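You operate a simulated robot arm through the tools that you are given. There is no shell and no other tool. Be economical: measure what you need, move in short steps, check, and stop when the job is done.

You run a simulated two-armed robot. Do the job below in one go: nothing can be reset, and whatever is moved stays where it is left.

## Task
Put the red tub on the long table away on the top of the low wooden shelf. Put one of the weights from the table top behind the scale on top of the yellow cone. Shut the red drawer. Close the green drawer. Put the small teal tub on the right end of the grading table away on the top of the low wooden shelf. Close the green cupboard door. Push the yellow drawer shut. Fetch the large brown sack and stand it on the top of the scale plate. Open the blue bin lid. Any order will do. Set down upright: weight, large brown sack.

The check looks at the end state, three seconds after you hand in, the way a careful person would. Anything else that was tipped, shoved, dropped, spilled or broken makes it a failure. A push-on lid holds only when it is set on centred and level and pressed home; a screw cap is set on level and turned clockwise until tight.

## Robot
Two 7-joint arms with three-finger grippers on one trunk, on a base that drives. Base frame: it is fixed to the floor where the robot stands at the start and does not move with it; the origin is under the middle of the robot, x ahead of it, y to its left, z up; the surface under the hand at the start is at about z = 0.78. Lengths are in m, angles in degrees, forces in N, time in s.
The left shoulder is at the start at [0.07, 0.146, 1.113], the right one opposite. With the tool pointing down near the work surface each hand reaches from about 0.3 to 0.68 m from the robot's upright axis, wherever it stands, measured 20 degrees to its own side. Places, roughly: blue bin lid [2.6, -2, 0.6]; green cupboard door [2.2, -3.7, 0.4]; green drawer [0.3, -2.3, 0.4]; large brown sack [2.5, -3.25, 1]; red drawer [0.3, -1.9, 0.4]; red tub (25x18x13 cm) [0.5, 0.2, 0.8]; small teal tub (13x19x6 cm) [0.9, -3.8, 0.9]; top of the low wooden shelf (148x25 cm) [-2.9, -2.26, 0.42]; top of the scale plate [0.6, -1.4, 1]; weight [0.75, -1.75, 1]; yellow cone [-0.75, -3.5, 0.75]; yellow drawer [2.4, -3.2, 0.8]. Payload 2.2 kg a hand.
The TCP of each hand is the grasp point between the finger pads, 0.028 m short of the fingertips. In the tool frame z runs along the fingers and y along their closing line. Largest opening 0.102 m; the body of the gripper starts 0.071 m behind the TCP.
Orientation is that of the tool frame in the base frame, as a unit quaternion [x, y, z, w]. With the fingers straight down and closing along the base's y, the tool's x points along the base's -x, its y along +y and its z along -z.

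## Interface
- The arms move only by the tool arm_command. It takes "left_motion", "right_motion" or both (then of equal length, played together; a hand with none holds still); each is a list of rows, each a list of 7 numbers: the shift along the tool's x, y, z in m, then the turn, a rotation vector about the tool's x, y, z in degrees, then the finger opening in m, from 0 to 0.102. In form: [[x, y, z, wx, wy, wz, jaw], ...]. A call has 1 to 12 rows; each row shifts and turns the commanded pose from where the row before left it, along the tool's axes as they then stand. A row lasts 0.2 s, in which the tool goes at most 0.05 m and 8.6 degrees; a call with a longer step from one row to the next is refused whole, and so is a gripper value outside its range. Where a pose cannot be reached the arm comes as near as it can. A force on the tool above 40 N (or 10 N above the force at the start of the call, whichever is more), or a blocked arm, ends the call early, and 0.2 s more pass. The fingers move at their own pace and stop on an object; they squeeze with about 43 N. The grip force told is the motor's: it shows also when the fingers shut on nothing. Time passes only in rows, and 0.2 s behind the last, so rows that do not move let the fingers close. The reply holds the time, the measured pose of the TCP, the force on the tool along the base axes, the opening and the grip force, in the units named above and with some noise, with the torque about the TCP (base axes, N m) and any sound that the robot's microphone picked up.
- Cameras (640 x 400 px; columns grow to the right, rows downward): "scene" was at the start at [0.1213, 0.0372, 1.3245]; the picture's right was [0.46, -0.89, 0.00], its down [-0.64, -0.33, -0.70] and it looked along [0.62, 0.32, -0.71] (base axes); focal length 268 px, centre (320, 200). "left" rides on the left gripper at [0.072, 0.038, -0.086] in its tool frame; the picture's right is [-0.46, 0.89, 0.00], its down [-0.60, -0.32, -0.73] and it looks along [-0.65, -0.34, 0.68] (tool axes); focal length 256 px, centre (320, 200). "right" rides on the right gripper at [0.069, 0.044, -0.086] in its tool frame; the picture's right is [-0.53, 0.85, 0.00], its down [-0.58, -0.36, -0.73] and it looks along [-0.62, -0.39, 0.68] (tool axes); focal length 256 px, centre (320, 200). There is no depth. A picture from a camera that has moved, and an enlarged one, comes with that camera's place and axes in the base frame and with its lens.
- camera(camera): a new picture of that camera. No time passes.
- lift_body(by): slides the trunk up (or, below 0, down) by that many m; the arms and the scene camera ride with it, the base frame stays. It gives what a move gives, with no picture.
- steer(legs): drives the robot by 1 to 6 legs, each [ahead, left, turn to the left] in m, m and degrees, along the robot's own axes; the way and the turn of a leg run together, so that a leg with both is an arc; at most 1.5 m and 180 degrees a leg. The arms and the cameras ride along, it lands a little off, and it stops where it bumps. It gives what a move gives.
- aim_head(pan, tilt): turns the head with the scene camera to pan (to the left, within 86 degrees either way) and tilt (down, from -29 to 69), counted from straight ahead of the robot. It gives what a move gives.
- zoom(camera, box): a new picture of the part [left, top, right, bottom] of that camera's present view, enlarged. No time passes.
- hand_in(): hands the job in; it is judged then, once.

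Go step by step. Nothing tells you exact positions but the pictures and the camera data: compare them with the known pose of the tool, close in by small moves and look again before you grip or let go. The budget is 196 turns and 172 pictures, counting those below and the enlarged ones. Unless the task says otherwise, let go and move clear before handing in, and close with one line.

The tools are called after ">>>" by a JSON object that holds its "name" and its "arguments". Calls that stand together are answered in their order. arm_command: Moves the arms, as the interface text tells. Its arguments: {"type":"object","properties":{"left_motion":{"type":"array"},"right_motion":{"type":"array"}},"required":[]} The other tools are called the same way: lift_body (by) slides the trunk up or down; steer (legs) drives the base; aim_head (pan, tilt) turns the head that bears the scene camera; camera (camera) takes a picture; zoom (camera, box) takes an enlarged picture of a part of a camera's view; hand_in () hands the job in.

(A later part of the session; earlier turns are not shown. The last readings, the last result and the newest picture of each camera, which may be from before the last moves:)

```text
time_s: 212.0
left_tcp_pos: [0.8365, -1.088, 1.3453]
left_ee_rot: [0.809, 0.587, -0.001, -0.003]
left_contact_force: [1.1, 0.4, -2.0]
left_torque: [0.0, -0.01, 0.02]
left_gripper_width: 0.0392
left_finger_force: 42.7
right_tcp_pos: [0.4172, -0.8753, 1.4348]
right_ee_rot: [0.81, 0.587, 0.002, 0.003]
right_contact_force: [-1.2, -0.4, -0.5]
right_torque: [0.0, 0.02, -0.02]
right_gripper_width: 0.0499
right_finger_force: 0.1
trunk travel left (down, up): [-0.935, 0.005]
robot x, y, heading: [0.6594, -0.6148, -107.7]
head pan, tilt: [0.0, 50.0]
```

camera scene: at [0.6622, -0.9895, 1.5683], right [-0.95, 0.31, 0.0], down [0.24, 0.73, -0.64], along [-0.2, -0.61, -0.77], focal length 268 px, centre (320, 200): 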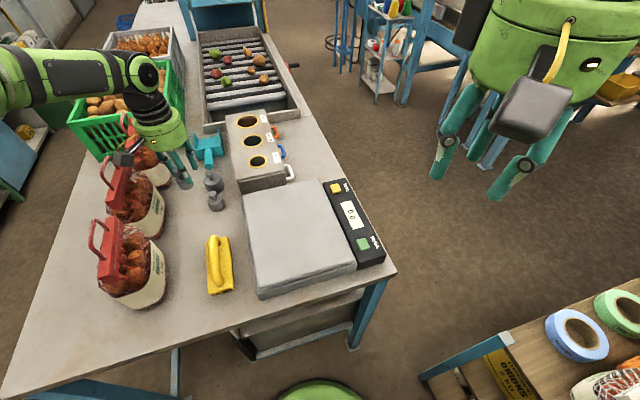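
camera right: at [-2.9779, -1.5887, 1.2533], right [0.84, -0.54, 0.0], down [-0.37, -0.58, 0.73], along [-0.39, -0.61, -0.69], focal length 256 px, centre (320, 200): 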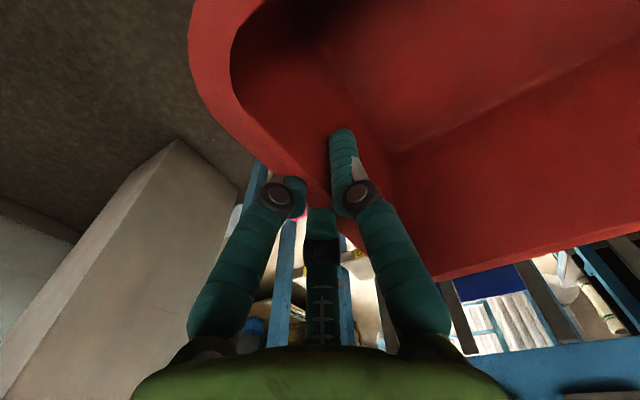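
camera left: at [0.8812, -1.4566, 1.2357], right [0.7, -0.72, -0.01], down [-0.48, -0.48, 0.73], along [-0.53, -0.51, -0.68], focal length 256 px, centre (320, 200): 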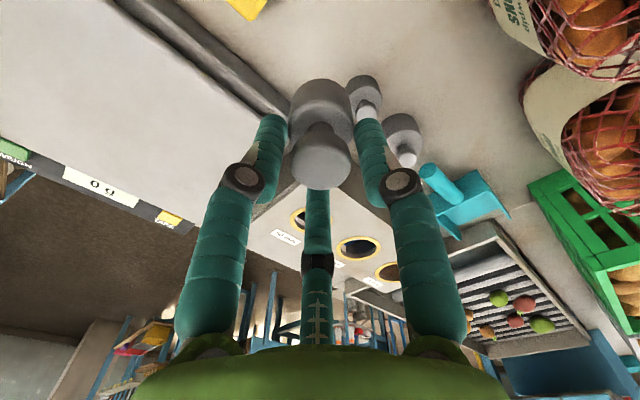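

>>> {"name": "steer", "arguments": {"legs": [[0, 0, 108], [-0.36, 0.12, 0], [-0.3, 0.07, 0], [-1.34, 0.0, 0], [0, -1.3, 0]]}}

>>> {"name": "aim_head", "arguments": {"pan": -60, "tilt": 25}}

>>> {"name": "camera", "arguments": {"camera": "scene"}}

```text
time_s: 233.0
left_tcp_pos: [-0.9255, -1.3961, 1.3437]
left_ee_rot: [-0.001, 1.0, -0.004, -0.001]
left_contact_force: [0.5, 0.5, -1.4]
left_torque: [-0.03, -0.02, 0.0]
left_gripper_width: 0.039
left_finger_force: 43.2
right_tcp_pos: [-0.9967, -1.8631, 1.4343]
right_ee_rot: [0.0, 1.0, 0.002, 0.0]
right_contact_force: [-0.5, 0.1, 0.5]
right_torque: [-0.02, -0.05, 0.05]
right_gripper_width: 0.05
right_finger_force: 0.0
trunk travel left (down, up): [-0.935, 0.005]
robot x, y, heading: [-1.3254, -1.709, 0.3]
head pan, tilt: [0.0, 50.0]
```

```text
time_s: 234.3
left_tcp_pos: [-0.9261, -1.3978, 1.3446]
left_ee_rot: [-0.001, 1.0, -0.003, -0.001]
left_contact_force: [0.5, 0.7, -1.0]
left_torque: [0.01, -0.03, 0.03]
left_gripper_width: 0.0395
left_finger_force: 42.4
right_tcp_pos: [-0.9971, -1.8635, 1.4339]
right_ee_rot: [0.0, 1.0, 0.004, 0.0]
right_contact_force: [-0.5, 0.9, 0.4]
right_torque: [0.01, -0.01, 0.0]
right_gripper_width: 0.05
right_finger_force: 0.2
trunk travel left (down, up): [-0.935, 0.005]
robot x, y, heading: [-1.321, -1.7148, -0.1]
head pan, tilt: [-60.0, 25.0]
```

```text
98 pictures are left
camera scene: at [-1.2256, -1.7925, 1.6409], right [-0.86, -0.5, 0.0], down [-0.21, 0.36, -0.91], along [0.46, -0.78, -0.42], focal length 268 px, centre (320, 200)
```

scene: 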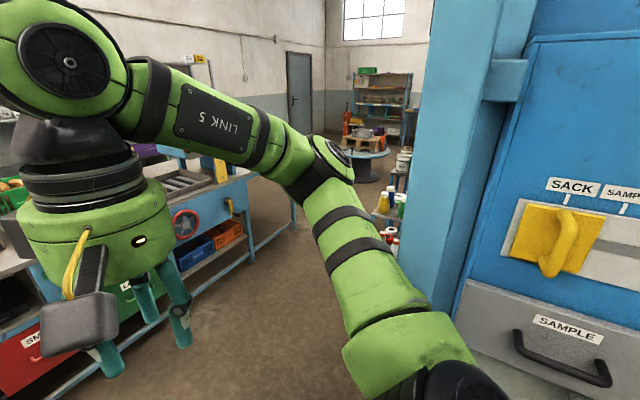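

>>> {"name": "steer", "arguments": {"legs": [[0.75, -0.15, 0], [0, 0, -90]]}}

>>> {"name": "aim_head", "arguments": {"pan": -5, "tilt": 35}}

>>> {"name": "camera", "arguments": {"camera": "scene"}}

```text
time_s: 242.3
left_tcp_pos: [-0.2498, -2.2546, 1.345]
left_ee_rot: [0.705, 0.71, -0.001, -0.003]
left_contact_force: [-0.7, -0.3, -2.7]
left_torque: [-0.04, -0.03, 0.03]
left_gripper_width: 0.0392
left_finger_force: 43.2
right_tcp_pos: [-0.7166, -2.1856, 1.4347]
right_ee_rot: [0.705, 0.709, 0.002, 0.002]
right_contact_force: [-0.7, -0.1, 0.7]
right_torque: [-0.04, -0.01, -0.02]
right_gripper_width: 0.0501
right_finger_force: 0.1
trunk travel left (down, up): [-0.935, 0.005]
robot x, y, heading: [-0.5707, -1.8628, -89.5]
head pan, tilt: [-60.0, 25.0]
```

```text
time_s: 243.5
left_tcp_pos: [-0.2497, -2.2541, 1.3445]
left_ee_rot: [0.704, 0.71, -0.002, -0.003]
left_contact_force: [-0.2, 0.3, -2.2]
left_torque: [-0.02, 0.02, 0.01]
left_gripper_width: 0.0395
left_finger_force: 42.6
right_tcp_pos: [-0.7168, -2.1862, 1.4336]
right_ee_rot: [0.705, 0.709, 0.003, 0.003]
right_contact_force: [-0.1, 0.0, 0.2]
right_torque: [0.0, 0.0, -0.02]
right_gripper_width: 0.0499
right_finger_force: 0.0
trunk travel left (down, up): [-0.935, 0.005]
robot x, y, heading: [-0.5684, -1.861, -89.6]
head pan, tilt: [-5.0, 35.0]
```

```text
97 pictures are left
camera scene: at [-0.5751, -1.9984, 1.6251], right [-1.0, 0.08, 0.0], down [0.04, 0.57, -0.82], along [-0.06, -0.82, -0.57], focal length 268 px, centre (320, 200)
```

scene: 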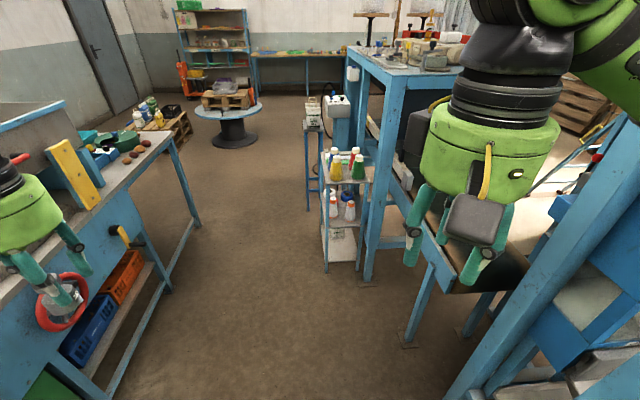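

>>> {"name": "zoom", "arguments": {"camera": "scene", "box": [290, 80, 400, 260]}}

```text
2.22 times, centred on (345, 170) of scene
camera zoom: at [-0.5751, -1.9984, 1.6251], right [-1.0, 0.08, 0.0], down [0.04, 0.57, -0.82], along [-0.06, -0.82, -0.57], focal length 596 px, centre (264, 267)
```

zoom: 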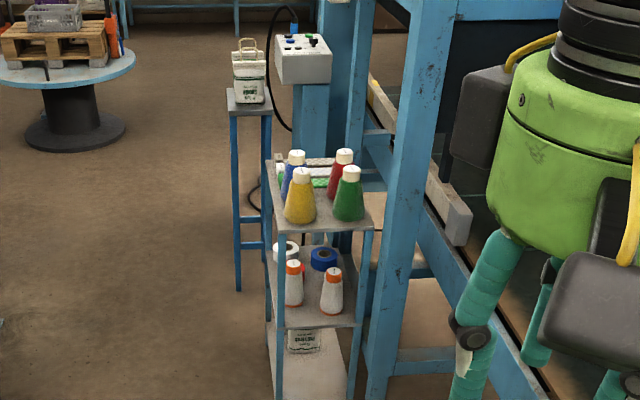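

The yellow cone is a thread cone on the small cart, at about (−0.79, −3.5) with its base at z 0.74 and its flat white top at about 0.90. I'll approach from the table side, facing −x.

>>> {"name": "steer", "arguments": {"legs": [[1.39, 0.3, 0], [0, 0, -90]]}}

>>> {"name": "aim_head", "arguments": {"pan": 15, "tilt": 45}}

>>> {"name": "camera", "arguments": {"camera": "scene"}}

```text
time_s: 254.4
left_tcp_pos: [-0.6526, -3.5681, 1.3445]
left_ee_rot: [1.0, 0.005, 0.001, -0.004]
left_contact_force: [0.7, -0.2, -2.7]
left_torque: [-0.02, 0.02, -0.02]
left_gripper_width: 0.0389
left_finger_force: 42.7
right_tcp_pos: [-0.5848, -3.1006, 1.4344]
right_ee_rot: [1.0, 0.005, 0.0, 0.003]
right_contact_force: [0.2, -1.4, -0.7]
right_torque: [0.02, -0.01, 0.01]
right_gripper_width: 0.0501
right_finger_force: 0.2
trunk travel left (down, up): [-0.935, 0.005]
robot x, y, heading: [-0.2614, -3.2474, -179.2]
head pan, tilt: [-5.0, 35.0]
```

```text
time_s: 255.2
left_tcp_pos: [-0.6513, -3.567, 1.3456]
left_ee_rot: [1.0, 0.005, 0.001, -0.003]
left_contact_force: [0.0, 0.1, -2.2]
left_torque: [0.04, 0.03, 0.02]
left_gripper_width: 0.0392
left_finger_force: 43.0
right_tcp_pos: [-0.5852, -3.0999, 1.4344]
right_ee_rot: [1.0, 0.005, 0.001, 0.003]
right_contact_force: [0.1, 0.2, 0.6]
right_torque: [-0.01, 0.03, 0.01]
right_gripper_width: 0.05
right_finger_force: 0.1
trunk travel left (down, up): [-0.935, 0.005]
robot x, y, heading: [-0.261, -3.2475, -179.3]
head pan, tilt: [15.0, 45.0]
```

```text
95 pictures are left
camera scene: at [-0.3881, -3.2702, 1.6103], right [-0.27, 0.96, 0.0], down [0.68, 0.19, -0.71], along [-0.68, -0.19, -0.71], focal length 268 px, centre (320, 200)
```

scene: 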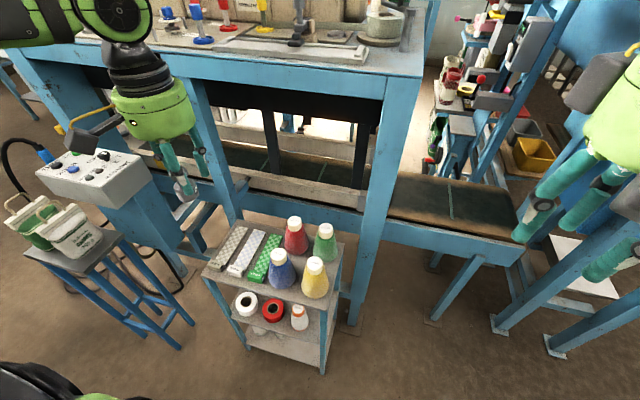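

Triangulated: the yellow cone's top is at about (−0.775, −3.396, 0.95). I'll shift the robot, put the weight above it and look.

>>> {"name": "steer", "arguments": {"legs": [[0, -0.11, -0.7]]}}

>>> {"name": "lift_body", "arguments": {"by": -0.25}}

>>> {"name": "arm_command", "arguments": {"left_motion": [[-0.03, -0.015, 0, 0, 0, 0, 0], [-0.03, -0.015, 0, 0, 0, 0, 0], [-0.03, -0.015, 0, 0, 0, 0, 0], [-0.03, -0.015, 0, 0, 0, 0, 0], [0, 0, 0, 0, 0, 0, 0]]}}

>>> {"name": "camera", "arguments": {"camera": "left"}}

>>> {"name": "camera", "arguments": {"camera": "scene"}}

```text
time_s: 256.4
left_tcp_pos: [-0.6573, -3.4601, 1.3431]
left_ee_rot: [1.0, 0.0, 0.001, -0.007]
left_contact_force: [-0.6, -1.6, -1.6]
left_torque: [0.1, 0.04, 0.0]
left_gripper_width: 0.0392
left_finger_force: 42.8
right_tcp_pos: [-0.5844, -2.9953, 1.4349]
right_ee_rot: [1.0, -0.001, 0.0, 0.0]
right_contact_force: [0.2, -1.0, -0.6]
right_torque: [0.1, 0.03, -0.03]
right_gripper_width: 0.0502
right_finger_force: 0.1
trunk travel left (down, up): [-0.935, 0.005]
robot x, y, heading: [-0.2622, -3.1382, -179.8]
head pan, tilt: [15.0, 45.0]
```

```text
time_s: 259.0
left_tcp_pos: [-0.6564, -3.454, 1.0944]
left_ee_rot: [1.0, 0.0, 0.001, -0.003]
left_contact_force: [0.4, -0.1, -1.2]
left_torque: [0.03, 0.01, -0.03]
left_gripper_width: 0.0392
left_finger_force: 42.7
right_tcp_pos: [-0.5839, -2.9873, 1.1846]
right_ee_rot: [1.0, -0.001, 0.001, 0.003]
right_contact_force: [-0.6, -0.7, -0.2]
right_torque: [-0.02, 0.01, 0.03]
right_gripper_width: 0.0497
right_finger_force: 0.1
trunk travel left (down, up): [-0.685, 0.255]
robot x, y, heading: [-0.262, -3.1409, -180.0]
head pan, tilt: [15.0, 45.0]
```

```text
time_s: 260.2
left_tcp_pos: [-0.7773, -3.3927, 1.095]
left_ee_rot: [1.0, -0.001, 0.0, -0.004]
left_contact_force: [-0.8, 0.5, -3.0]
left_torque: [0.02, 0.05, 0.01]
left_gripper_width: 0.0391
left_finger_force: 43.3
right_tcp_pos: [-0.583, -2.9879, 1.1844]
right_ee_rot: [1.0, -0.001, 0.0, 0.002]
right_contact_force: [0.3, 0.0, -1.2]
right_torque: [0.0, 0.09, 0.01]
right_gripper_width: 0.0498
right_finger_force: 0.1
trunk travel left (down, up): [-0.685, 0.255]
robot x, y, heading: [-0.257, -3.1376, -180.0]
head pan, tilt: [15.0, 45.0]
```

```text
94 pictures are left
camera left: at [-0.7041, -3.4312, 1.1813], right [-0.47, -0.88, -0.01], down [-0.6, 0.31, 0.73], along [-0.65, 0.35, -0.68], focal length 256 px, centre (320, 200)
```

left: 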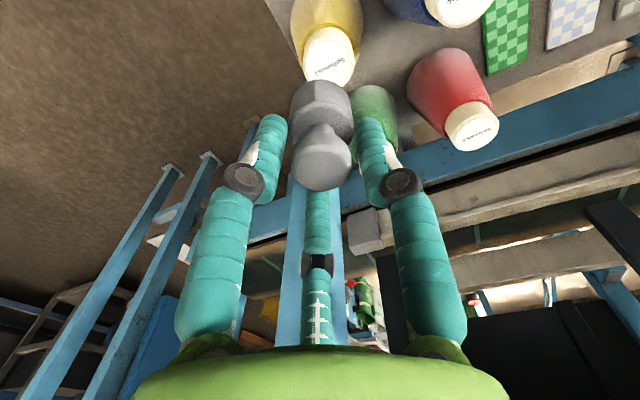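

```text
93 pictures are left
camera scene: at [-0.3881, -3.16, 1.3604], right [-0.26, 0.97, 0.0], down [0.68, 0.18, -0.71], along [-0.68, -0.18, -0.71], focal length 268 px, centre (320, 200)
```

scene: 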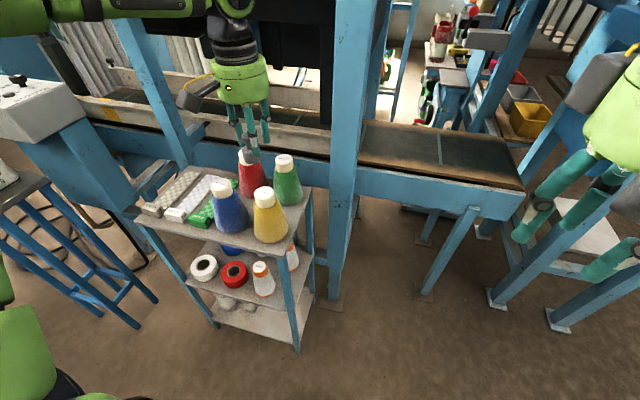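

The cone top refines to about (−0.787, −3.399, 0.924). I'll correct by 1 cm, lower to about 3 cm above it and check.

>>> {"name": "arm_command", "arguments": {"left_motion": [[-0.01, 0.006, 0, 0, 0, 0, 0], [0, 0, 0, 0, 0, 0, 0]]}}

>>> {"name": "lift_body", "arguments": {"by": -0.1}}

>>> {"name": "camera", "arguments": {"camera": "left"}}

>>> {"name": "zoom", "arguments": {"camera": "scene", "box": [180, 80, 360, 220]}}

```text
time_s: 260.8
left_tcp_pos: [-0.7872, -3.3986, 1.0945]
left_ee_rot: [1.0, -0.001, 0.001, -0.004]
left_contact_force: [-0.5, 0.1, -2.2]
left_torque: [0.02, 0.02, 0.0]
left_gripper_width: 0.0393
left_finger_force: 42.9
right_tcp_pos: [-0.5841, -2.9875, 1.1842]
right_ee_rot: [1.0, -0.001, 0.0, 0.002]
right_contact_force: [0.3, -0.1, -0.1]
right_torque: [-0.02, 0.05, 0.0]
right_gripper_width: 0.0499
right_finger_force: 0.1
trunk travel left (down, up): [-0.685, 0.255]
robot x, y, heading: [-0.2586, -3.1351, -179.9]
head pan, tilt: [15.0, 45.0]
```

```text
time_s: 262.1
left_tcp_pos: [-0.7862, -3.3987, 0.994]
left_ee_rot: [1.0, 0.0, 0.0, -0.003]
left_contact_force: [0.9, 0.8, -2.4]
left_torque: [0.02, 0.05, 0.02]
left_gripper_width: 0.0392
left_finger_force: 43.3
right_tcp_pos: [-0.5839, -2.9874, 1.0837]
right_ee_rot: [1.0, -0.002, 0.001, 0.004]
right_contact_force: [-0.7, -0.2, -0.1]
right_torque: [-0.02, 0.0, -0.01]
right_gripper_width: 0.0499
right_finger_force: 0.1
trunk travel left (down, up): [-0.585, 0.355]
robot x, y, heading: [-0.2603, -3.1437, -179.6]
head pan, tilt: [15.0, 45.0]
```

```text
92 pictures are left
camera left: at [-0.7142, -3.4368, 1.0811], right [-0.47, -0.89, -0.01], down [-0.61, 0.31, 0.73], along [-0.65, 0.35, -0.68], focal length 256 px, centre (320, 200)
```

left: 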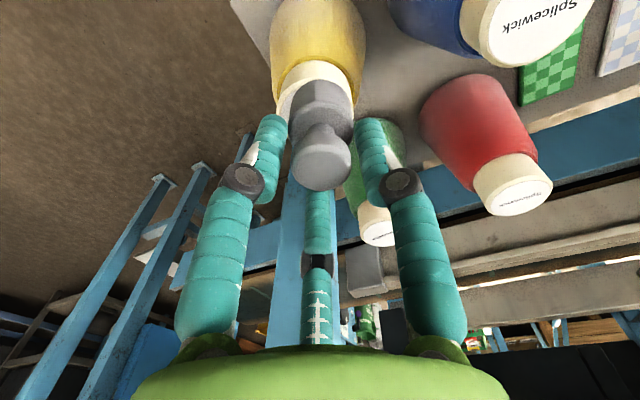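

```text
2.86 times, centred on (270, 150) of scene
camera zoom: at [-0.3888, -3.1592, 1.2604], right [-0.26, 0.97, 0.0], down [0.68, 0.18, -0.71], along [-0.68, -0.18, -0.71], focal length 767 px, centre (463, 343)
```

zoom: 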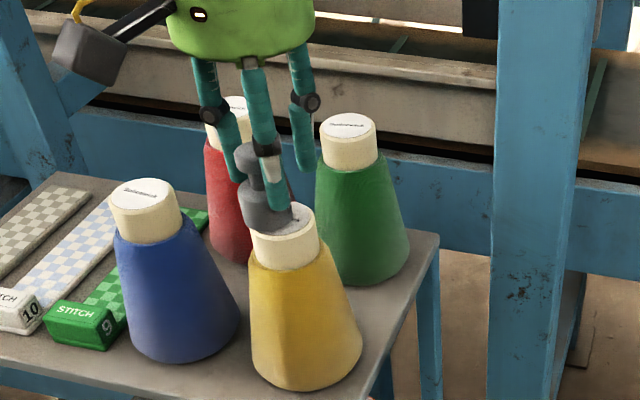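

The weight is just above the white cap, and relative measurement says it needs about 6 mm along −x and 4 mm along +y. I'll correct that and lower in small steps.

>>> {"name": "arm_command", "arguments": {"left_motion": [[-0.006, -0.004, 0, 0, 0, 0, 0], [0, 0, 0.005, 0, 0, 0, 0], [0, 0, 0.005, 0, 0, 0, 0], [0, 0, 0, 0, 0, 0, 0]]}}

>>> {"name": "zoom", "arguments": {"camera": "scene", "box": [210, 90, 320, 190]}}

```text
time_s: 263.1
left_tcp_pos: [-0.7917, -3.3929, 0.991]
left_ee_rot: [1.0, 0.0, -0.007, -0.003]
left_contact_force: [-8.5, -6.2, 36.7]
left_torque: [-0.63, -0.35, -0.15]
left_gripper_width: 0.0392
left_finger_force: 43.4
right_tcp_pos: [-0.5815, -2.9874, 1.0867]
right_ee_rot: [1.0, -0.001, -0.003, 0.003]
right_contact_force: [-0.3, 0.3, -0.5]
right_torque: [-0.02, 0.0, 0.0]
right_gripper_width: 0.0499
right_finger_force: 0.0
trunk travel left (down, up): [-0.585, 0.355]
robot x, y, heading: [-0.2602, -3.1409, -180.1]
head pan, tilt: [15.0, 45.0]
```

```text
4.00 times, centred on (265, 140) of scene
camera zoom: at [-0.3855, -3.1581, 1.2613], right [-0.26, 0.97, 0.0], down [0.68, 0.18, -0.71], along [-0.68, -0.18, -0.7], focal length 1073 px, centre (540, 440)
```

zoom: 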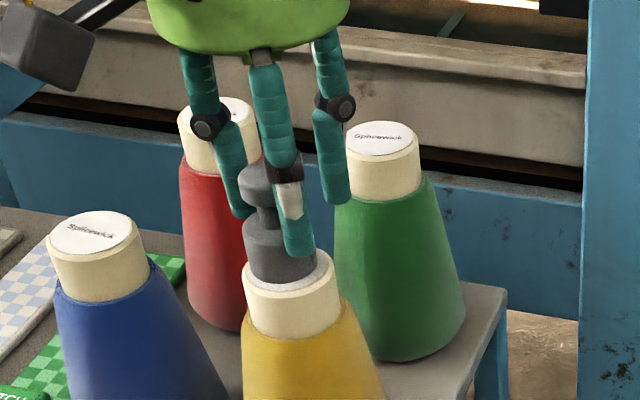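

It's in contact already, but the weight sits toward the far side of the cap. I'll lift slightly and shift by (+0.008, +0.005).

>>> {"name": "arm_command", "arguments": {"left_motion": [[0, 0, -0.009, 0, 0, 0, 0], [0, 0, -0.009, 0, 0, 0, 0], [0.008, -0.005, 0, 0, 0, 0, 0], [0, 0, 0, 0, 0, 0, 0]]}}

>>> {"name": "zoom", "arguments": {"camera": "scene", "box": [210, 90, 320, 190]}}

>>> {"name": "camera", "arguments": {"camera": "left"}}

```text
time_s: 264.1
left_tcp_pos: [-0.7849, -3.3905, 1.0028]
left_ee_rot: [1.0, 0.0, 0.002, -0.004]
left_contact_force: [-0.2, 0.2, -2.1]
left_torque: [0.01, 0.01, 0.03]
left_gripper_width: 0.0391
left_finger_force: 43.0
right_tcp_pos: [-0.584, -2.9875, 1.0825]
right_ee_rot: [1.0, -0.001, 0.0, 0.004]
right_contact_force: [-0.3, -0.1, 0.2]
right_torque: [-0.02, -0.01, -0.02]
right_gripper_width: 0.05
right_finger_force: 0.0
trunk travel left (down, up): [-0.585, 0.355]
robot x, y, heading: [-0.2614, -3.1351, -180.2]
head pan, tilt: [15.0, 45.0]
```

```text
4.00 times, centred on (265, 140) of scene
camera zoom: at [-0.3896, -3.1595, 1.2602], right [-0.26, 0.97, 0.0], down [0.68, 0.18, -0.71], along [-0.68, -0.18, -0.71], focal length 1073 px, centre (540, 440)
```

zoom: 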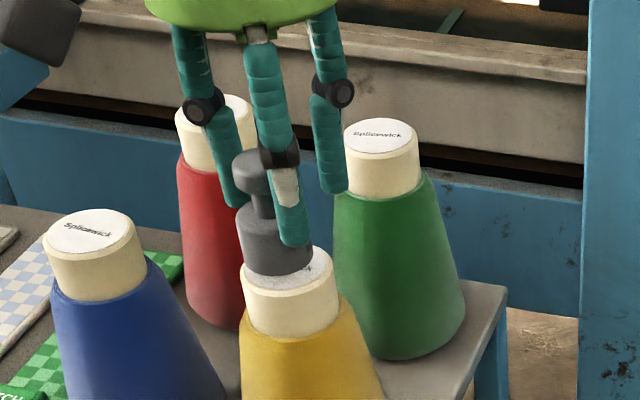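

```text
88 pictures are left
camera left: at [-0.7126, -3.4282, 1.0884], right [-0.47, -0.89, -0.01], down [-0.61, 0.31, 0.73], along [-0.64, 0.35, -0.68], focal length 256 px, centre (320, 200)
```

left: 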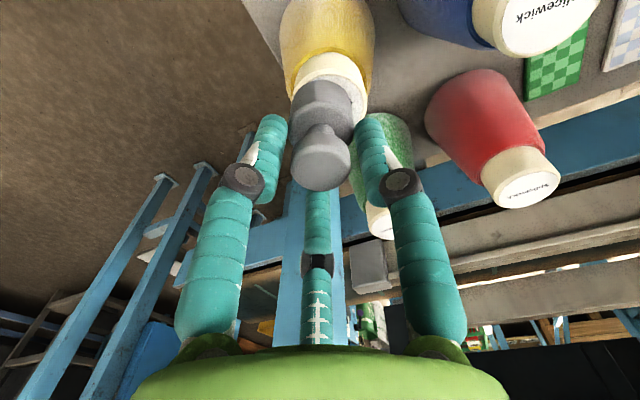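

>>> {"name": "arm_command", "arguments": {"left_motion": [[-0.006, -0.001, 0, 0, 0, 0, 0], [0, 0, 0.006, 0, 0, 0, 0], [0, 0, 0.004, 0, 0, 0, 0], [0, 0, 0, 0, 0, 0, 0]]}}

>>> {"name": "zoom", "arguments": {"camera": "scene", "box": [210, 90, 320, 190]}}

```text
time_s: 265.1
left_tcp_pos: [-0.7908, -3.3877, 0.9928]
left_ee_rot: [1.0, -0.001, 0.002, -0.003]
left_contact_force: [0.6, -0.9, -2.5]
left_torque: [0.02, 0.02, 0.03]
left_gripper_width: 0.0392
left_finger_force: 42.9
right_tcp_pos: [-0.5846, -2.9871, 1.0827]
right_ee_rot: [1.0, -0.002, 0.0, 0.003]
right_contact_force: [0.0, -0.6, 0.4]
right_torque: [0.0, -0.02, -0.01]
right_gripper_width: 0.0502
right_finger_force: 0.0
trunk travel left (down, up): [-0.585, 0.355]
robot x, y, heading: [-0.26, -3.1407, -180.2]
head pan, tilt: [15.0, 45.0]
```

```text
4.00 times, centred on (265, 140) of scene
camera zoom: at [-0.3891, -3.1592, 1.2603], right [-0.26, 0.97, 0.0], down [0.68, 0.18, -0.71], along [-0.68, -0.18, -0.71], focal length 1073 px, centre (540, 440)
```

zoom: 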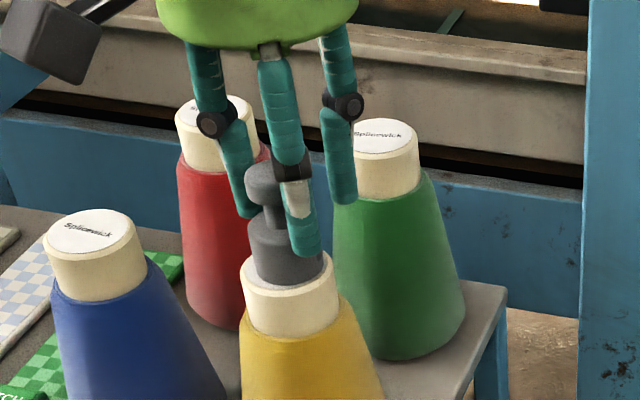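

Now it looks centred. I'll lower the last few millimetres.

>>> {"name": "arm_command", "arguments": {"left_motion": [[0, 0, 0.002, 0, 0, 0, 0], [0, 0, 0.002, 0, 0, 0, 0], [0, 0, 0, 0, 0, 0, 0]]}}

```text
time_s: 265.9
left_tcp_pos: [-0.7907, -3.3879, 0.9916]
left_ee_rot: [1.0, 0.0, -0.002, -0.003]
left_contact_force: [-3.1, -3.2, 12.0]
left_torque: [-0.27, -0.13, -0.07]
left_gripper_width: 0.0391
left_finger_force: 42.8
right_tcp_pos: [-0.5829, -2.9874, 1.0855]
right_ee_rot: [1.0, -0.001, -0.002, 0.004]
right_contact_force: [-1.1, -0.7, -0.3]
right_torque: [-0.02, -0.02, 0.02]
right_gripper_width: 0.0499
right_finger_force: 0.0
trunk travel left (down, up): [-0.585, 0.355]
robot x, y, heading: [-0.2585, -3.1389, -180.0]
head pan, tilt: [15.0, 45.0]
```

Contact at 12 N. I'll open slowly and check before rising.

>>> {"name": "arm_command", "arguments": {"left_motion": [[0, 0, -0.0005, 0, 0, 0, 0.041], [0, 0, 0, 0, 0, 0, 0.044], [0, 0, 0, 0, 0, 0, 0.05], [0, 0, 0, 0, 0, 0, 0.058], [0, 0, 0, 0, 0, 0, 0.058]]}}

>>> {"name": "zoom", "arguments": {"camera": "scene", "box": [210, 90, 320, 190]}}

```text
time_s: 267.1
left_tcp_pos: [-0.7906, -3.3885, 0.9907]
left_ee_rot: [1.0, 0.0, 0.001, -0.004]
left_contact_force: [1.1, -0.7, 0.9]
left_torque: [0.03, 0.02, -0.03]
left_gripper_width: 0.0581
left_finger_force: 0.0
right_tcp_pos: [-0.5843, -2.9872, 1.0845]
right_ee_rot: [1.0, -0.001, 0.0, 0.003]
right_contact_force: [0.7, 0.0, -0.2]
right_torque: [-0.01, 0.01, 0.0]
right_gripper_width: 0.0501
right_finger_force: 0.0
trunk travel left (down, up): [-0.585, 0.355]
robot x, y, heading: [-0.26, -3.1377, -180.1]
head pan, tilt: [15.0, 45.0]
```

```text
4.00 times, centred on (265, 140) of scene
camera zoom: at [-0.3888, -3.1591, 1.2603], right [-0.26, 0.97, 0.0], down [0.68, 0.18, -0.71], along [-0.68, -0.18, -0.71], focal length 1073 px, centre (540, 440)
```

zoom: 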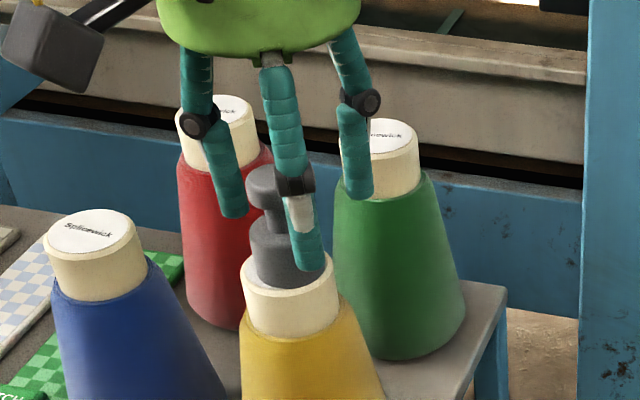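

It stands upright. I'll rise straight up, back off and confirm.

>>> {"name": "lift_body", "arguments": {"by": 0.2}}

>>> {"name": "steer", "arguments": {"legs": [[-0.1, 0, 0]]}}

>>> {"name": "camera", "arguments": {"camera": "scene"}}

```text
time_s: 269.3
left_tcp_pos: [-0.7904, -3.3884, 1.1902]
left_ee_rot: [1.0, 0.0, 0.001, -0.003]
left_contact_force: [0.5, 0.0, -0.2]
left_torque: [-0.02, 0.01, 0.05]
left_gripper_width: 0.0583
left_finger_force: 0.0
right_tcp_pos: [-0.5835, -2.9874, 1.2843]
right_ee_rot: [1.0, 0.0, 0.0, 0.003]
right_contact_force: [-0.7, -0.4, -1.0]
right_torque: [0.01, 0.02, 0.01]
right_gripper_width: 0.0499
right_finger_force: 0.1
trunk travel left (down, up): [-0.785, 0.155]
robot x, y, heading: [-0.2585, -3.1395, -180.0]
head pan, tilt: [15.0, 45.0]
```

```text
time_s: 270.5
left_tcp_pos: [-0.6938, -3.3879, 1.1878]
left_ee_rot: [1.0, -0.001, 0.002, -0.004]
left_contact_force: [0.2, -0.6, -0.1]
left_torque: [-0.02, 0.0, 0.0]
left_gripper_width: 0.058
left_finger_force: 0.0
right_tcp_pos: [-0.488, -2.9869, 1.2829]
right_ee_rot: [1.0, -0.001, 0.001, 0.003]
right_contact_force: [-0.7, 1.0, -0.2]
right_torque: [-0.01, -0.06, 0.03]
right_gripper_width: 0.0499
right_finger_force: 0.0
trunk travel left (down, up): [-0.785, 0.155]
robot x, y, heading: [-0.16, -3.136, 180.1]
head pan, tilt: [15.0, 45.0]
```

```text
85 pictures are left
camera scene: at [-0.2931, -3.1591, 1.4599], right [-0.26, 0.97, 0.0], down [0.69, 0.18, -0.71], along [-0.68, -0.18, -0.71], focal length 268 px, centre (320, 200)
```

scene: 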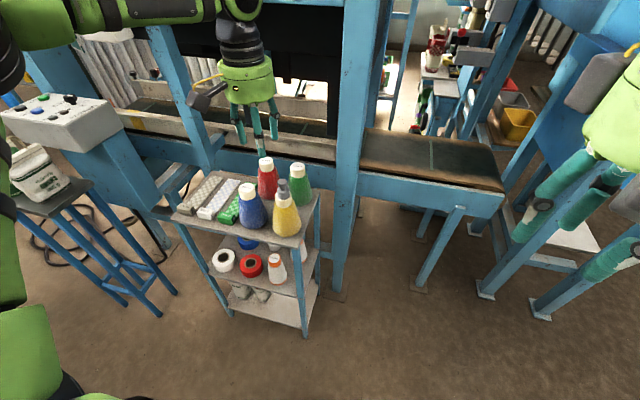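

The weight stands on the yellow cone. Next is the teal tub at the far end of the grading table, so I'll drive around that end and face +y.

>>> {"name": "lift_body", "arguments": {"by": 0.15}}

>>> {"name": "steer", "arguments": {"legs": [[-0.03, 0, 0], [0, 1.45, 0], [0, 0, -90]]}}

>>> {"name": "aim_head", "arguments": {"pan": -40, "tilt": 25}}

>>> {"name": "camera", "arguments": {"camera": "scene"}}

```text
time_s: 272.2
left_tcp_pos: [-0.691, -3.3874, 1.3387]
left_ee_rot: [1.0, -0.001, 0.001, -0.004]
left_contact_force: [-0.3, -0.2, -0.3]
left_torque: [-0.03, 0.0, -0.01]
left_gripper_width: 0.0579
left_finger_force: 0.0
right_tcp_pos: [-0.4834, -2.9854, 1.435]
right_ee_rot: [1.0, -0.003, 0.0, 0.004]
right_contact_force: [0.0, 0.1, 0.2]
right_torque: [0.01, 0.02, 0.03]
right_gripper_width: 0.05
right_finger_force: 0.2
trunk travel left (down, up): [-0.935, 0.005]
robot x, y, heading: [-0.1564, -3.1392, 179.9]
head pan, tilt: [15.0, 45.0]
```

```text
time_s: 283.7
left_tcp_pos: [-0.3785, -4.057, 1.339]
left_ee_rot: [-0.706, 0.709, -0.004, 0.002]
left_contact_force: [-0.4, 0.3, -0.4]
left_torque: [-0.03, -0.02, 0.0]
left_gripper_width: 0.0582
left_finger_force: 0.1
right_tcp_pos: [0.0206, -4.2646, 1.4334]
right_ee_rot: [-0.705, 0.709, 0.002, -0.001]
right_contact_force: [-0.3, 0.3, -1.2]
right_torque: [0.01, -0.04, -0.02]
right_gripper_width: 0.05
right_finger_force: 0.0
trunk travel left (down, up): [-0.935, 0.005]
robot x, y, heading: [-0.1286, -4.5847, 89.8]
head pan, tilt: [15.0, 45.0]
```

```text
time_s: 284.9
left_tcp_pos: [-0.3776, -4.056, 1.3403]
left_ee_rot: [-0.707, 0.708, -0.003, 0.001]
left_contact_force: [-0.1, -0.2, -0.4]
left_torque: [0.02, 0.0, 0.0]
left_gripper_width: 0.0581
left_finger_force: 0.1
right_tcp_pos: [0.0225, -4.2662, 1.4344]
right_ee_rot: [-0.705, 0.709, 0.003, -0.003]
right_contact_force: [-0.3, 0.0, -0.2]
right_torque: [0.02, 0.0, -0.03]
right_gripper_width: 0.0496
right_finger_force: 0.0
trunk travel left (down, up): [-0.935, 0.005]
robot x, y, heading: [-0.1279, -4.5896, 90.0]
head pan, tilt: [-40.0, 25.0]
```

```text
84 pictures are left
camera scene: at [-0.0715, -4.4683, 1.6409], right [0.76, -0.64, 0.0], down [-0.27, -0.32, -0.91], along [0.58, 0.69, -0.42], focal length 268 px, centre (320, 200)
```

scene: 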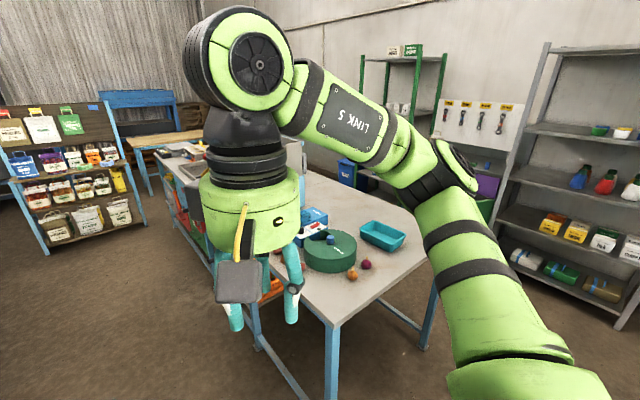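

The teal tub is at about (0.86, −3.83). I'll use the right hand, so I'll position the robot with the tub ahead and to its right.

>>> {"name": "steer", "arguments": {"legs": [[0, -0.73, 0], [0.15, 0, 0]]}}

>>> {"name": "aim_head", "arguments": {"pan": -15, "tilt": 55}}

>>> {"name": "camera", "arguments": {"camera": "scene"}}

```text
time_s: 289.9
left_tcp_pos: [0.3562, -3.9152, 1.341]
left_ee_rot: [-0.706, 0.708, -0.001, 0.003]
left_contact_force: [0.0, -0.3, 1.0]
left_torque: [0.05, 0.02, 0.0]
left_gripper_width: 0.0583
left_finger_force: 0.1
right_tcp_pos: [0.7567, -4.1232, 1.4353]
right_ee_rot: [-0.705, 0.709, 0.004, -0.002]
right_contact_force: [-0.3, -1.1, 0.3]
right_torque: [0.05, 0.01, -0.02]
right_gripper_width: 0.0501
right_finger_force: 0.0
trunk travel left (down, up): [-0.935, 0.005]
robot x, y, heading: [0.6036, -4.4396, 90.0]
head pan, tilt: [-40.0, 25.0]
```

```text
time_s: 290.8
left_tcp_pos: [0.3558, -3.9092, 1.3393]
left_ee_rot: [-0.706, 0.709, -0.004, 0.001]
left_contact_force: [0.8, 0.0, -0.7]
left_torque: [-0.02, -0.02, 0.0]
left_gripper_width: 0.0578
left_finger_force: 0.0
right_tcp_pos: [0.7551, -4.1172, 1.4335]
right_ee_rot: [-0.705, 0.709, 0.002, -0.003]
right_contact_force: [0.3, -0.1, -0.6]
right_torque: [-0.01, 0.0, 0.01]
right_gripper_width: 0.05
right_finger_force: 0.0
trunk travel left (down, up): [-0.935, 0.005]
robot x, y, heading: [0.6035, -4.4386, 89.8]
head pan, tilt: [-15.0, 55.0]
```

```text
83 pictures are left
camera scene: at [0.6222, -4.3213, 1.5968], right [0.97, -0.26, 0.0], down [-0.21, -0.79, -0.57], along [0.15, 0.55, -0.82], focal length 268 px, centre (320, 200)
```

scene: 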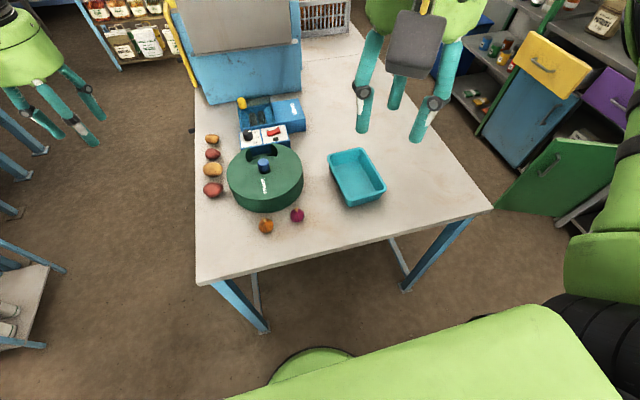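

The tub's long axis is along y and its near short wall is at about (0.865, −3.925). I'll rotate the right hand 90° to pinch that wall; the same pose will suit the shelf.

>>> {"name": "arm_command", "arguments": {"right_motion": [[0, 0, 0, 0, 0, 8.2, 0.05], [0, 0, 0, 0, 0, 8.2, 0.05], [0, 0, 0, 0, 0, 8.2, 0.05], [0, 0, 0, 0, 0, 8.2, 0.05], [0, 0, 0, 0, 0, 8.2, 0.05], [0, 0, 0, 0, 0, 8.2, 0.05], [0, 0, 0, 0, 0, 8.2, 0.05], [0, 0, 0, 0, 0, 8.2, 0.05], [0, 0, 0, 0, 0, 8.2, 0.05], [0, 0, 0, 0, 0, 8.2, 0.05], [0, 0, 0, 0, 0, 8.0, 0.05], [0, 0, 0, 0, 0, 0, 0.05]]}}

>>> {"name": "lift_body", "arguments": {"by": -0.2}}

```text
time_s: 293.4
left_tcp_pos: [0.3552, -3.9106, 1.3399]
left_ee_rot: [-0.705, 0.709, -0.003, 0.001]
left_contact_force: [0.2, -0.2, 0.7]
left_torque: [-0.03, -0.02, -0.02]
left_gripper_width: 0.058
left_finger_force: 0.0
right_tcp_pos: [0.7567, -4.1192, 1.4343]
right_ee_rot: [0.003, 1.0, 0.0, -0.004]
right_contact_force: [0.3, -1.7, 0.0]
right_torque: [0.0, 0.02, 0.0]
right_gripper_width: 0.0501
right_finger_force: 0.0
trunk travel left (down, up): [-0.935, 0.005]
robot x, y, heading: [0.6019, -4.442, 90.1]
head pan, tilt: [-15.0, 55.0]
```

```text
time_s: 295.6
left_tcp_pos: [0.3562, -3.9121, 1.1398]
left_ee_rot: [-0.706, 0.708, -0.004, 0.002]
left_contact_force: [-1.2, -0.3, 0.1]
left_torque: [-0.01, 0.0, -0.02]
left_gripper_width: 0.0581
left_finger_force: 0.1
right_tcp_pos: [0.7547, -4.1186, 1.2345]
right_ee_rot: [0.003, 1.0, 0.0, -0.004]
right_contact_force: [-0.1, 0.4, 0.6]
right_torque: [0.03, 0.02, -0.04]
right_gripper_width: 0.0498
right_finger_force: 0.0
trunk travel left (down, up): [-0.735, 0.205]
robot x, y, heading: [0.6059, -4.4457, 89.9]
head pan, tilt: [-15.0, 55.0]
```

>>> {"name": "arm_command", "arguments": {"right_motion": [[-0.0157, 0.0275, 0.0243, 0, 0, 0, 0.06], [-0.0157, 0.0275, 0.0243, 0, 0, 0, 0.06], [-0.0157, 0.0275, 0.0243, 0, 0, 0, 0.06], [-0.0157, 0.0275, 0.0243, 0, 0, 0, 0.06], [-0.0157, 0.0275, 0.0243, 0, 0, 0, 0.06], [-0.0157, 0.0275, 0.0243, 0, 0, 0, 0.06], [-0.0157, 0.0275, 0.0243, 0, 0, 0, 0.06], [0, 0, 0, 0, 0, 0, 0.06]]}}

>>> {"name": "camera", "arguments": {"camera": "right"}}

>>> {"name": "camera", "arguments": {"camera": "scene"}}

```text
time_s: 297.4
left_tcp_pos: [0.3559, -3.9121, 1.1394]
left_ee_rot: [-0.706, 0.709, -0.004, 0.002]
left_contact_force: [-0.8, -0.6, -0.5]
left_torque: [0.01, 0.01, 0.01]
left_gripper_width: 0.0577
left_finger_force: 0.0
right_tcp_pos: [0.8648, -3.9256, 1.0628]
right_ee_rot: [0.002, 1.0, 0.0, -0.003]
right_contact_force: [1.2, -0.5, 0.5]
right_torque: [-0.03, -0.02, 0.02]
right_gripper_width: 0.06
right_finger_force: 0.0
trunk travel left (down, up): [-0.735, 0.205]
robot x, y, heading: [0.6043, -4.4397, 89.9]
head pan, tilt: [-15.0, 55.0]
```

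```text
82 pictures are left
camera right: at [0.7976, -3.8826, 1.151], right [0.54, 0.84, 0.0], down [0.58, -0.37, 0.73], along [0.61, -0.39, -0.69], focal length 256 px, centre (320, 200)
```

right: 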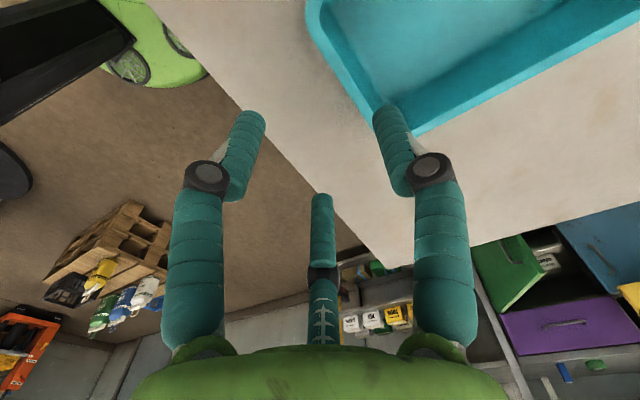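

```text
81 pictures are left
camera scene: at [0.622, -4.3236, 1.397], right [0.97, -0.26, 0.0], down [-0.21, -0.79, -0.57], along [0.15, 0.55, -0.82], focal length 268 px, centre (320, 200)
```

scene: 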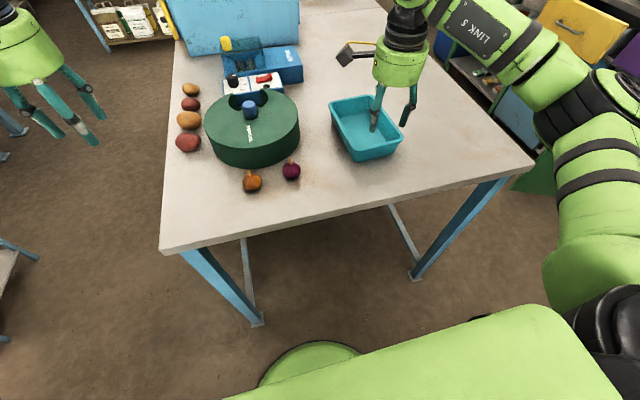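

Combining both views, the rim is at z about 0.94 and the near wall's middle at about (0.88, −3.902). I'll correct and descend partway to check.

>>> {"name": "arm_command", "arguments": {"right_motion": [[-0.008, 0.012, 0.01, 0, 0, -5, 0.07], [-0.007, 0.013, 0.01, 0, 0, 0, 0.07], [0, 0, 0.03, 0, 0, 0, 0.07], [0, 0, 0.03, 0, 0, 0, 0.07], [0, 0, 0, 0, 0, 0, 0.07]]}}

>>> {"name": "camera", "arguments": {"camera": "right"}}

```text
time_s: 298.6
left_tcp_pos: [0.3548, -3.9105, 1.14]
left_ee_rot: [-0.706, 0.708, -0.003, 0.002]
left_contact_force: [-0.9, 0.7, 0.4]
left_torque: [-0.01, 0.0, -0.04]
left_gripper_width: 0.058
left_finger_force: 0.1
right_tcp_pos: [0.8798, -3.9005, 0.9844]
right_ee_rot: [-0.04, 0.999, 0.0, -0.003]
right_contact_force: [-0.3, -0.2, 0.2]
right_torque: [0.03, 0.0, 0.06]
right_gripper_width: 0.0698
right_finger_force: 0.0
trunk travel left (down, up): [-0.735, 0.205]
robot x, y, heading: [0.6049, -4.4416, 89.9]
head pan, tilt: [-15.0, 55.0]
```

```text
80 pictures are left
camera right: at [0.8078, -3.8626, 1.0706], right [0.46, 0.89, 0.0], down [0.61, -0.32, 0.73], along [0.64, -0.34, -0.69], focal length 256 px, centre (320, 200)
```

right: 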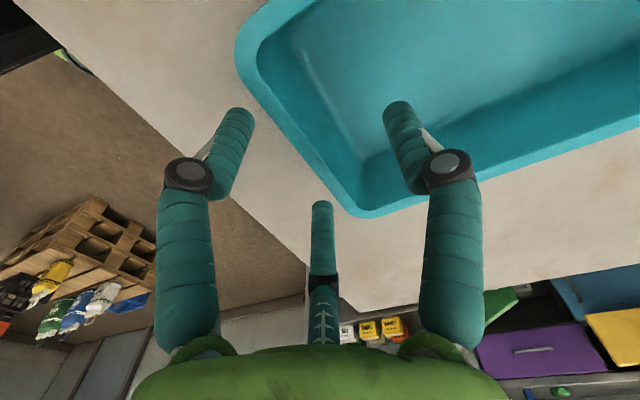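

>>> {"name": "arm_command", "arguments": {"right_motion": [[-0.009, -0.013, 0, 0, 0, 4, 0.07], [0, 0, 0.02, 0, 0, 0, 0.07], [0, 0, 0.02, 0, 0, 0, 0.07], [0, 0, 0.008, 0, 0, 0, 0.07], [0, 0, 0, 0, 0, 0, 0.07]]}}

>>> {"name": "camera", "arguments": {"camera": "right"}}

```text
time_s: 299.8
left_tcp_pos: [0.3559, -3.9113, 1.1405]
left_ee_rot: [-0.707, 0.708, -0.003, 0.002]
left_contact_force: [1.0, -0.1, 0.5]
left_torque: [-0.01, -0.02, 0.02]
left_gripper_width: 0.058
left_finger_force: 0.0
right_tcp_pos: [0.8875, -3.9132, 0.9345]
right_ee_rot: [-0.007, 1.0, 0.0, -0.004]
right_contact_force: [0.0, 0.5, -0.2]
right_torque: [0.0, 0.05, -0.04]
right_gripper_width: 0.0698
right_finger_force: 0.0
trunk travel left (down, up): [-0.735, 0.205]
robot x, y, heading: [0.6044, -4.4408, 89.9]
head pan, tilt: [-15.0, 55.0]
```

```text
79 pictures are left
camera right: at [0.8198, -3.8703, 1.0222], right [0.52, 0.85, 0.0], down [0.59, -0.36, 0.73], along [0.62, -0.38, -0.69], focal length 256 px, centre (320, 200)
```

right: 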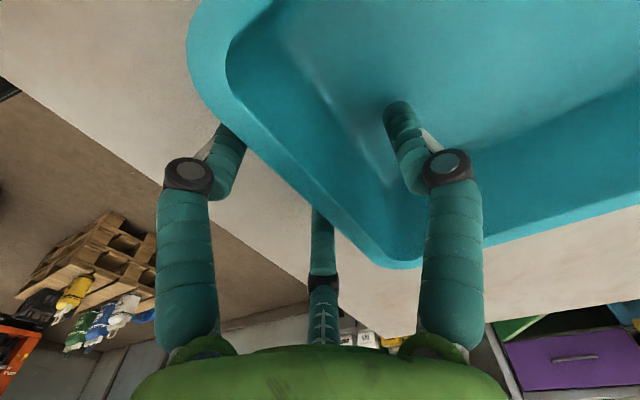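

The near wall is straddled, with two fingers outside and one inside. I'll close and lift.

>>> {"name": "arm_command", "arguments": {"right_motion": [[0, 0, 0, 0, 0, 0, 0.03], [0, 0, 0, 0, 0, 0, 0.0], [0, 0, 0, 0, 0, 0, 0.0], [0, 0, 0, 0, 0, 0, 0.0]]}}

>>> {"name": "lift_body", "arguments": {"by": 0.1}}

>>> {"name": "camera", "arguments": {"camera": "scene"}}

```text
time_s: 300.8
left_tcp_pos: [0.3552, -3.9133, 1.1404]
left_ee_rot: [-0.706, 0.708, -0.003, 0.003]
left_contact_force: [-0.1, 0.3, 0.9]
left_torque: [-0.02, -0.02, -0.01]
left_gripper_width: 0.0579
left_finger_force: 0.0
right_tcp_pos: [0.8871, -3.9121, 0.9385]
right_ee_rot: [-0.008, 1.0, 0.005, -0.004]
right_contact_force: [-1.1, 5.2, 15.2]
right_torque: [3.13, -0.37, 0.23]
right_gripper_width: 0.0114
right_finger_force: 38.0
trunk travel left (down, up): [-0.735, 0.205]
robot x, y, heading: [0.6041, -4.4455, 89.7]
head pan, tilt: [-15.0, 55.0]
```

```text
time_s: 302.1
left_tcp_pos: [0.356, -3.9107, 1.2393]
left_ee_rot: [-0.706, 0.708, -0.003, 0.002]
left_contact_force: [-0.4, 0.0, -0.3]
left_torque: [-0.01, 0.0, -0.02]
left_gripper_width: 0.0578
left_finger_force: 0.0
right_tcp_pos: [0.888, -3.9137, 1.0347]
right_ee_rot: [-0.006, 1.0, 0.0, -0.003]
right_contact_force: [0.0, 0.4, -1.7]
right_torque: [-0.12, -0.02, -0.02]
right_gripper_width: 0.0082
right_finger_force: 35.7
trunk travel left (down, up): [-0.835, 0.105]
robot x, y, heading: [0.6084, -4.4412, 89.7]
head pan, tilt: [-15.0, 55.0]
```

```text
78 pictures are left
camera scene: at [0.6223, -4.3226, 1.4969], right [0.97, -0.26, 0.0], down [-0.21, -0.79, -0.57], along [0.15, 0.55, -0.82], focal length 268 px, centre (320, 200)
```

scene: 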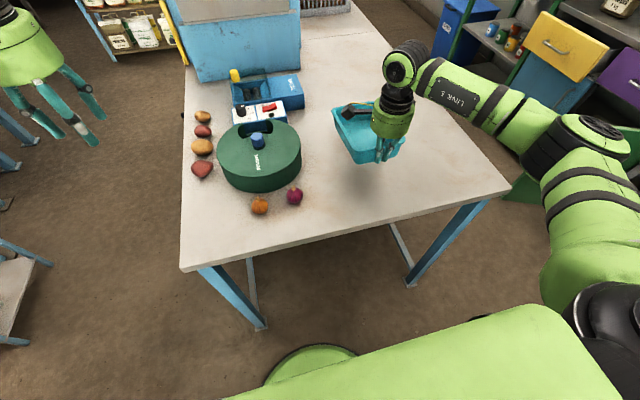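

The tub is held level and it's light. I'll carry it back along the aisle to the low shelf.

>>> {"name": "lift_body", "arguments": {"by": 0.1}}

>>> {"name": "steer", "arguments": {"legs": [[-0.15, 0, 0.3], [0, 0.85, 0], [1.4, 0, 0], [1.35, 0, 0], [0, 0, 90]]}}

>>> {"name": "aim_head", "arguments": {"pan": 5, "tilt": 30}}

>>> {"name": "camera", "arguments": {"camera": "scene"}}

```text
time_s: 303.5
left_tcp_pos: [0.3554, -3.9103, 1.3396]
left_ee_rot: [-0.706, 0.708, -0.004, 0.001]
left_contact_force: [-0.4, -0.3, -0.1]
left_torque: [0.02, -0.01, 0.0]
left_gripper_width: 0.0581
left_finger_force: 0.0
right_tcp_pos: [0.8875, -3.9123, 1.1342]
right_ee_rot: [-0.007, 1.0, 0.0, -0.004]
right_contact_force: [-0.5, 0.7, -0.9]
right_torque: [-0.13, -0.01, -0.04]
right_gripper_width: 0.0083
right_finger_force: 36.3
trunk travel left (down, up): [-0.935, 0.005]
robot x, y, heading: [0.5996, -4.4448, 89.8]
head pan, tilt: [-15.0, 55.0]
```

```text
time_s: 325.8
left_tcp_pos: [-0.7935, -2.0875, 1.3401]
left_ee_rot: [1.0, 0.006, 0.001, -0.004]
left_contact_force: [0.1, 0.9, 0.7]
left_torque: [-0.02, 0.01, 0.0]
left_gripper_width: 0.0582
left_finger_force: 0.0
right_tcp_pos: [-0.7997, -1.5534, 1.1345]
right_ee_rot: [0.717, -0.697, 0.002, 0.003]
right_contact_force: [0.1, 0.6, -0.7]
right_torque: [-0.01, -0.1, 0.01]
right_gripper_width: 0.0084
right_finger_force: 36.4
trunk travel left (down, up): [-0.935, 0.005]
robot x, y, heading: [-0.2635, -1.8313, -179.3]
head pan, tilt: [-15.0, 55.0]
```

```text
time_s: 326.6
left_tcp_pos: [-0.7934, -2.0876, 1.3398]
left_ee_rot: [1.0, 0.006, 0.001, -0.004]
left_contact_force: [0.1, -0.7, 0.0]
left_torque: [-0.01, -0.02, -0.01]
left_gripper_width: 0.0581
left_finger_force: 0.0
right_tcp_pos: [-0.8003, -1.5539, 1.1348]
right_ee_rot: [0.717, -0.697, 0.002, 0.002]
right_contact_force: [-0.2, 0.3, -1.4]
right_torque: [-0.02, -0.12, 0.04]
right_gripper_width: 0.0085
right_finger_force: 35.7
trunk travel left (down, up): [-0.935, 0.005]
robot x, y, heading: [-0.2691, -1.8328, -179.3]
head pan, tilt: [5.0, 30.0]
```

```text
77 pictures are left
camera scene: at [-0.4068, -1.8405, 1.6329], right [-0.1, 0.99, 0.0], down [0.5, 0.05, -0.87], along [-0.86, -0.09, -0.5], focal length 268 px, centre (320, 200)
```

scene: 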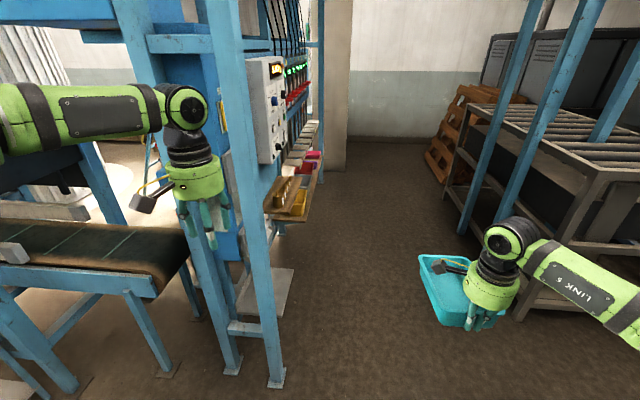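

I'll shift away from the machine post in steps, then run along to the shelf and turn to face it.

>>> {"name": "steer", "arguments": {"legs": [[0, -0.22, -0.7], [0.42, 0, 0], [0, -0.25, 0], [1.25, 0, 0], [1.2, 0, 0], [0, 0, 90]]}}

>>> {"name": "aim_head", "arguments": {"pan": -15, "tilt": 40}}

>>> {"name": "camera", "arguments": {"camera": "scene"}}

```text
time_s: 347.3
left_tcp_pos: [-2.8995, -1.8696, 1.3397]
left_ee_rot: [0.716, 0.698, -0.002, -0.003]
left_contact_force: [0.7, -0.2, -1.1]
left_torque: [-0.01, -0.04, -0.01]
left_gripper_width: 0.0583
left_finger_force: 0.0
right_tcp_pos: [-3.4315, -1.8559, 1.1347]
right_ee_rot: [1.0, -0.005, 0.003, 0.0]
right_contact_force: [0.5, -0.7, -1.1]
right_torque: [0.09, -0.01, 0.01]
right_gripper_width: 0.0084
right_finger_force: 36.2
trunk travel left (down, up): [-0.935, 0.005]
robot x, y, heading: [-3.1338, -1.3298, -91.4]
head pan, tilt: [5.0, 30.0]
```

```text
time_s: 348.2
left_tcp_pos: [-2.898, -1.869, 1.34]
left_ee_rot: [0.716, 0.698, -0.002, -0.004]
left_contact_force: [-0.1, 0.2, 0.2]
left_torque: [0.0, 0.01, 0.0]
left_gripper_width: 0.058
left_finger_force: 0.1
right_tcp_pos: [-3.4306, -1.855, 1.135]
right_ee_rot: [1.0, -0.006, 0.004, 0.0]
right_contact_force: [0.3, 0.9, -0.8]
right_torque: [0.09, 0.02, 0.04]
right_gripper_width: 0.0084
right_finger_force: 36.1
trunk travel left (down, up): [-0.935, 0.005]
robot x, y, heading: [-3.1347, -1.3326, -91.6]
head pan, tilt: [-15.0, 40.0]
```

```text
76 pictures are left
camera scene: at [-3.1605, -1.4635, 1.6176], right [-0.96, 0.28, 0.0], down [0.18, 0.62, -0.77], along [-0.22, -0.73, -0.64], focal length 268 px, centre (320, 200)
```

scene: 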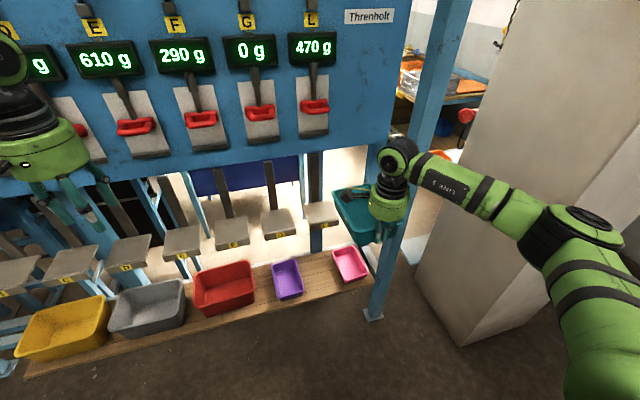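

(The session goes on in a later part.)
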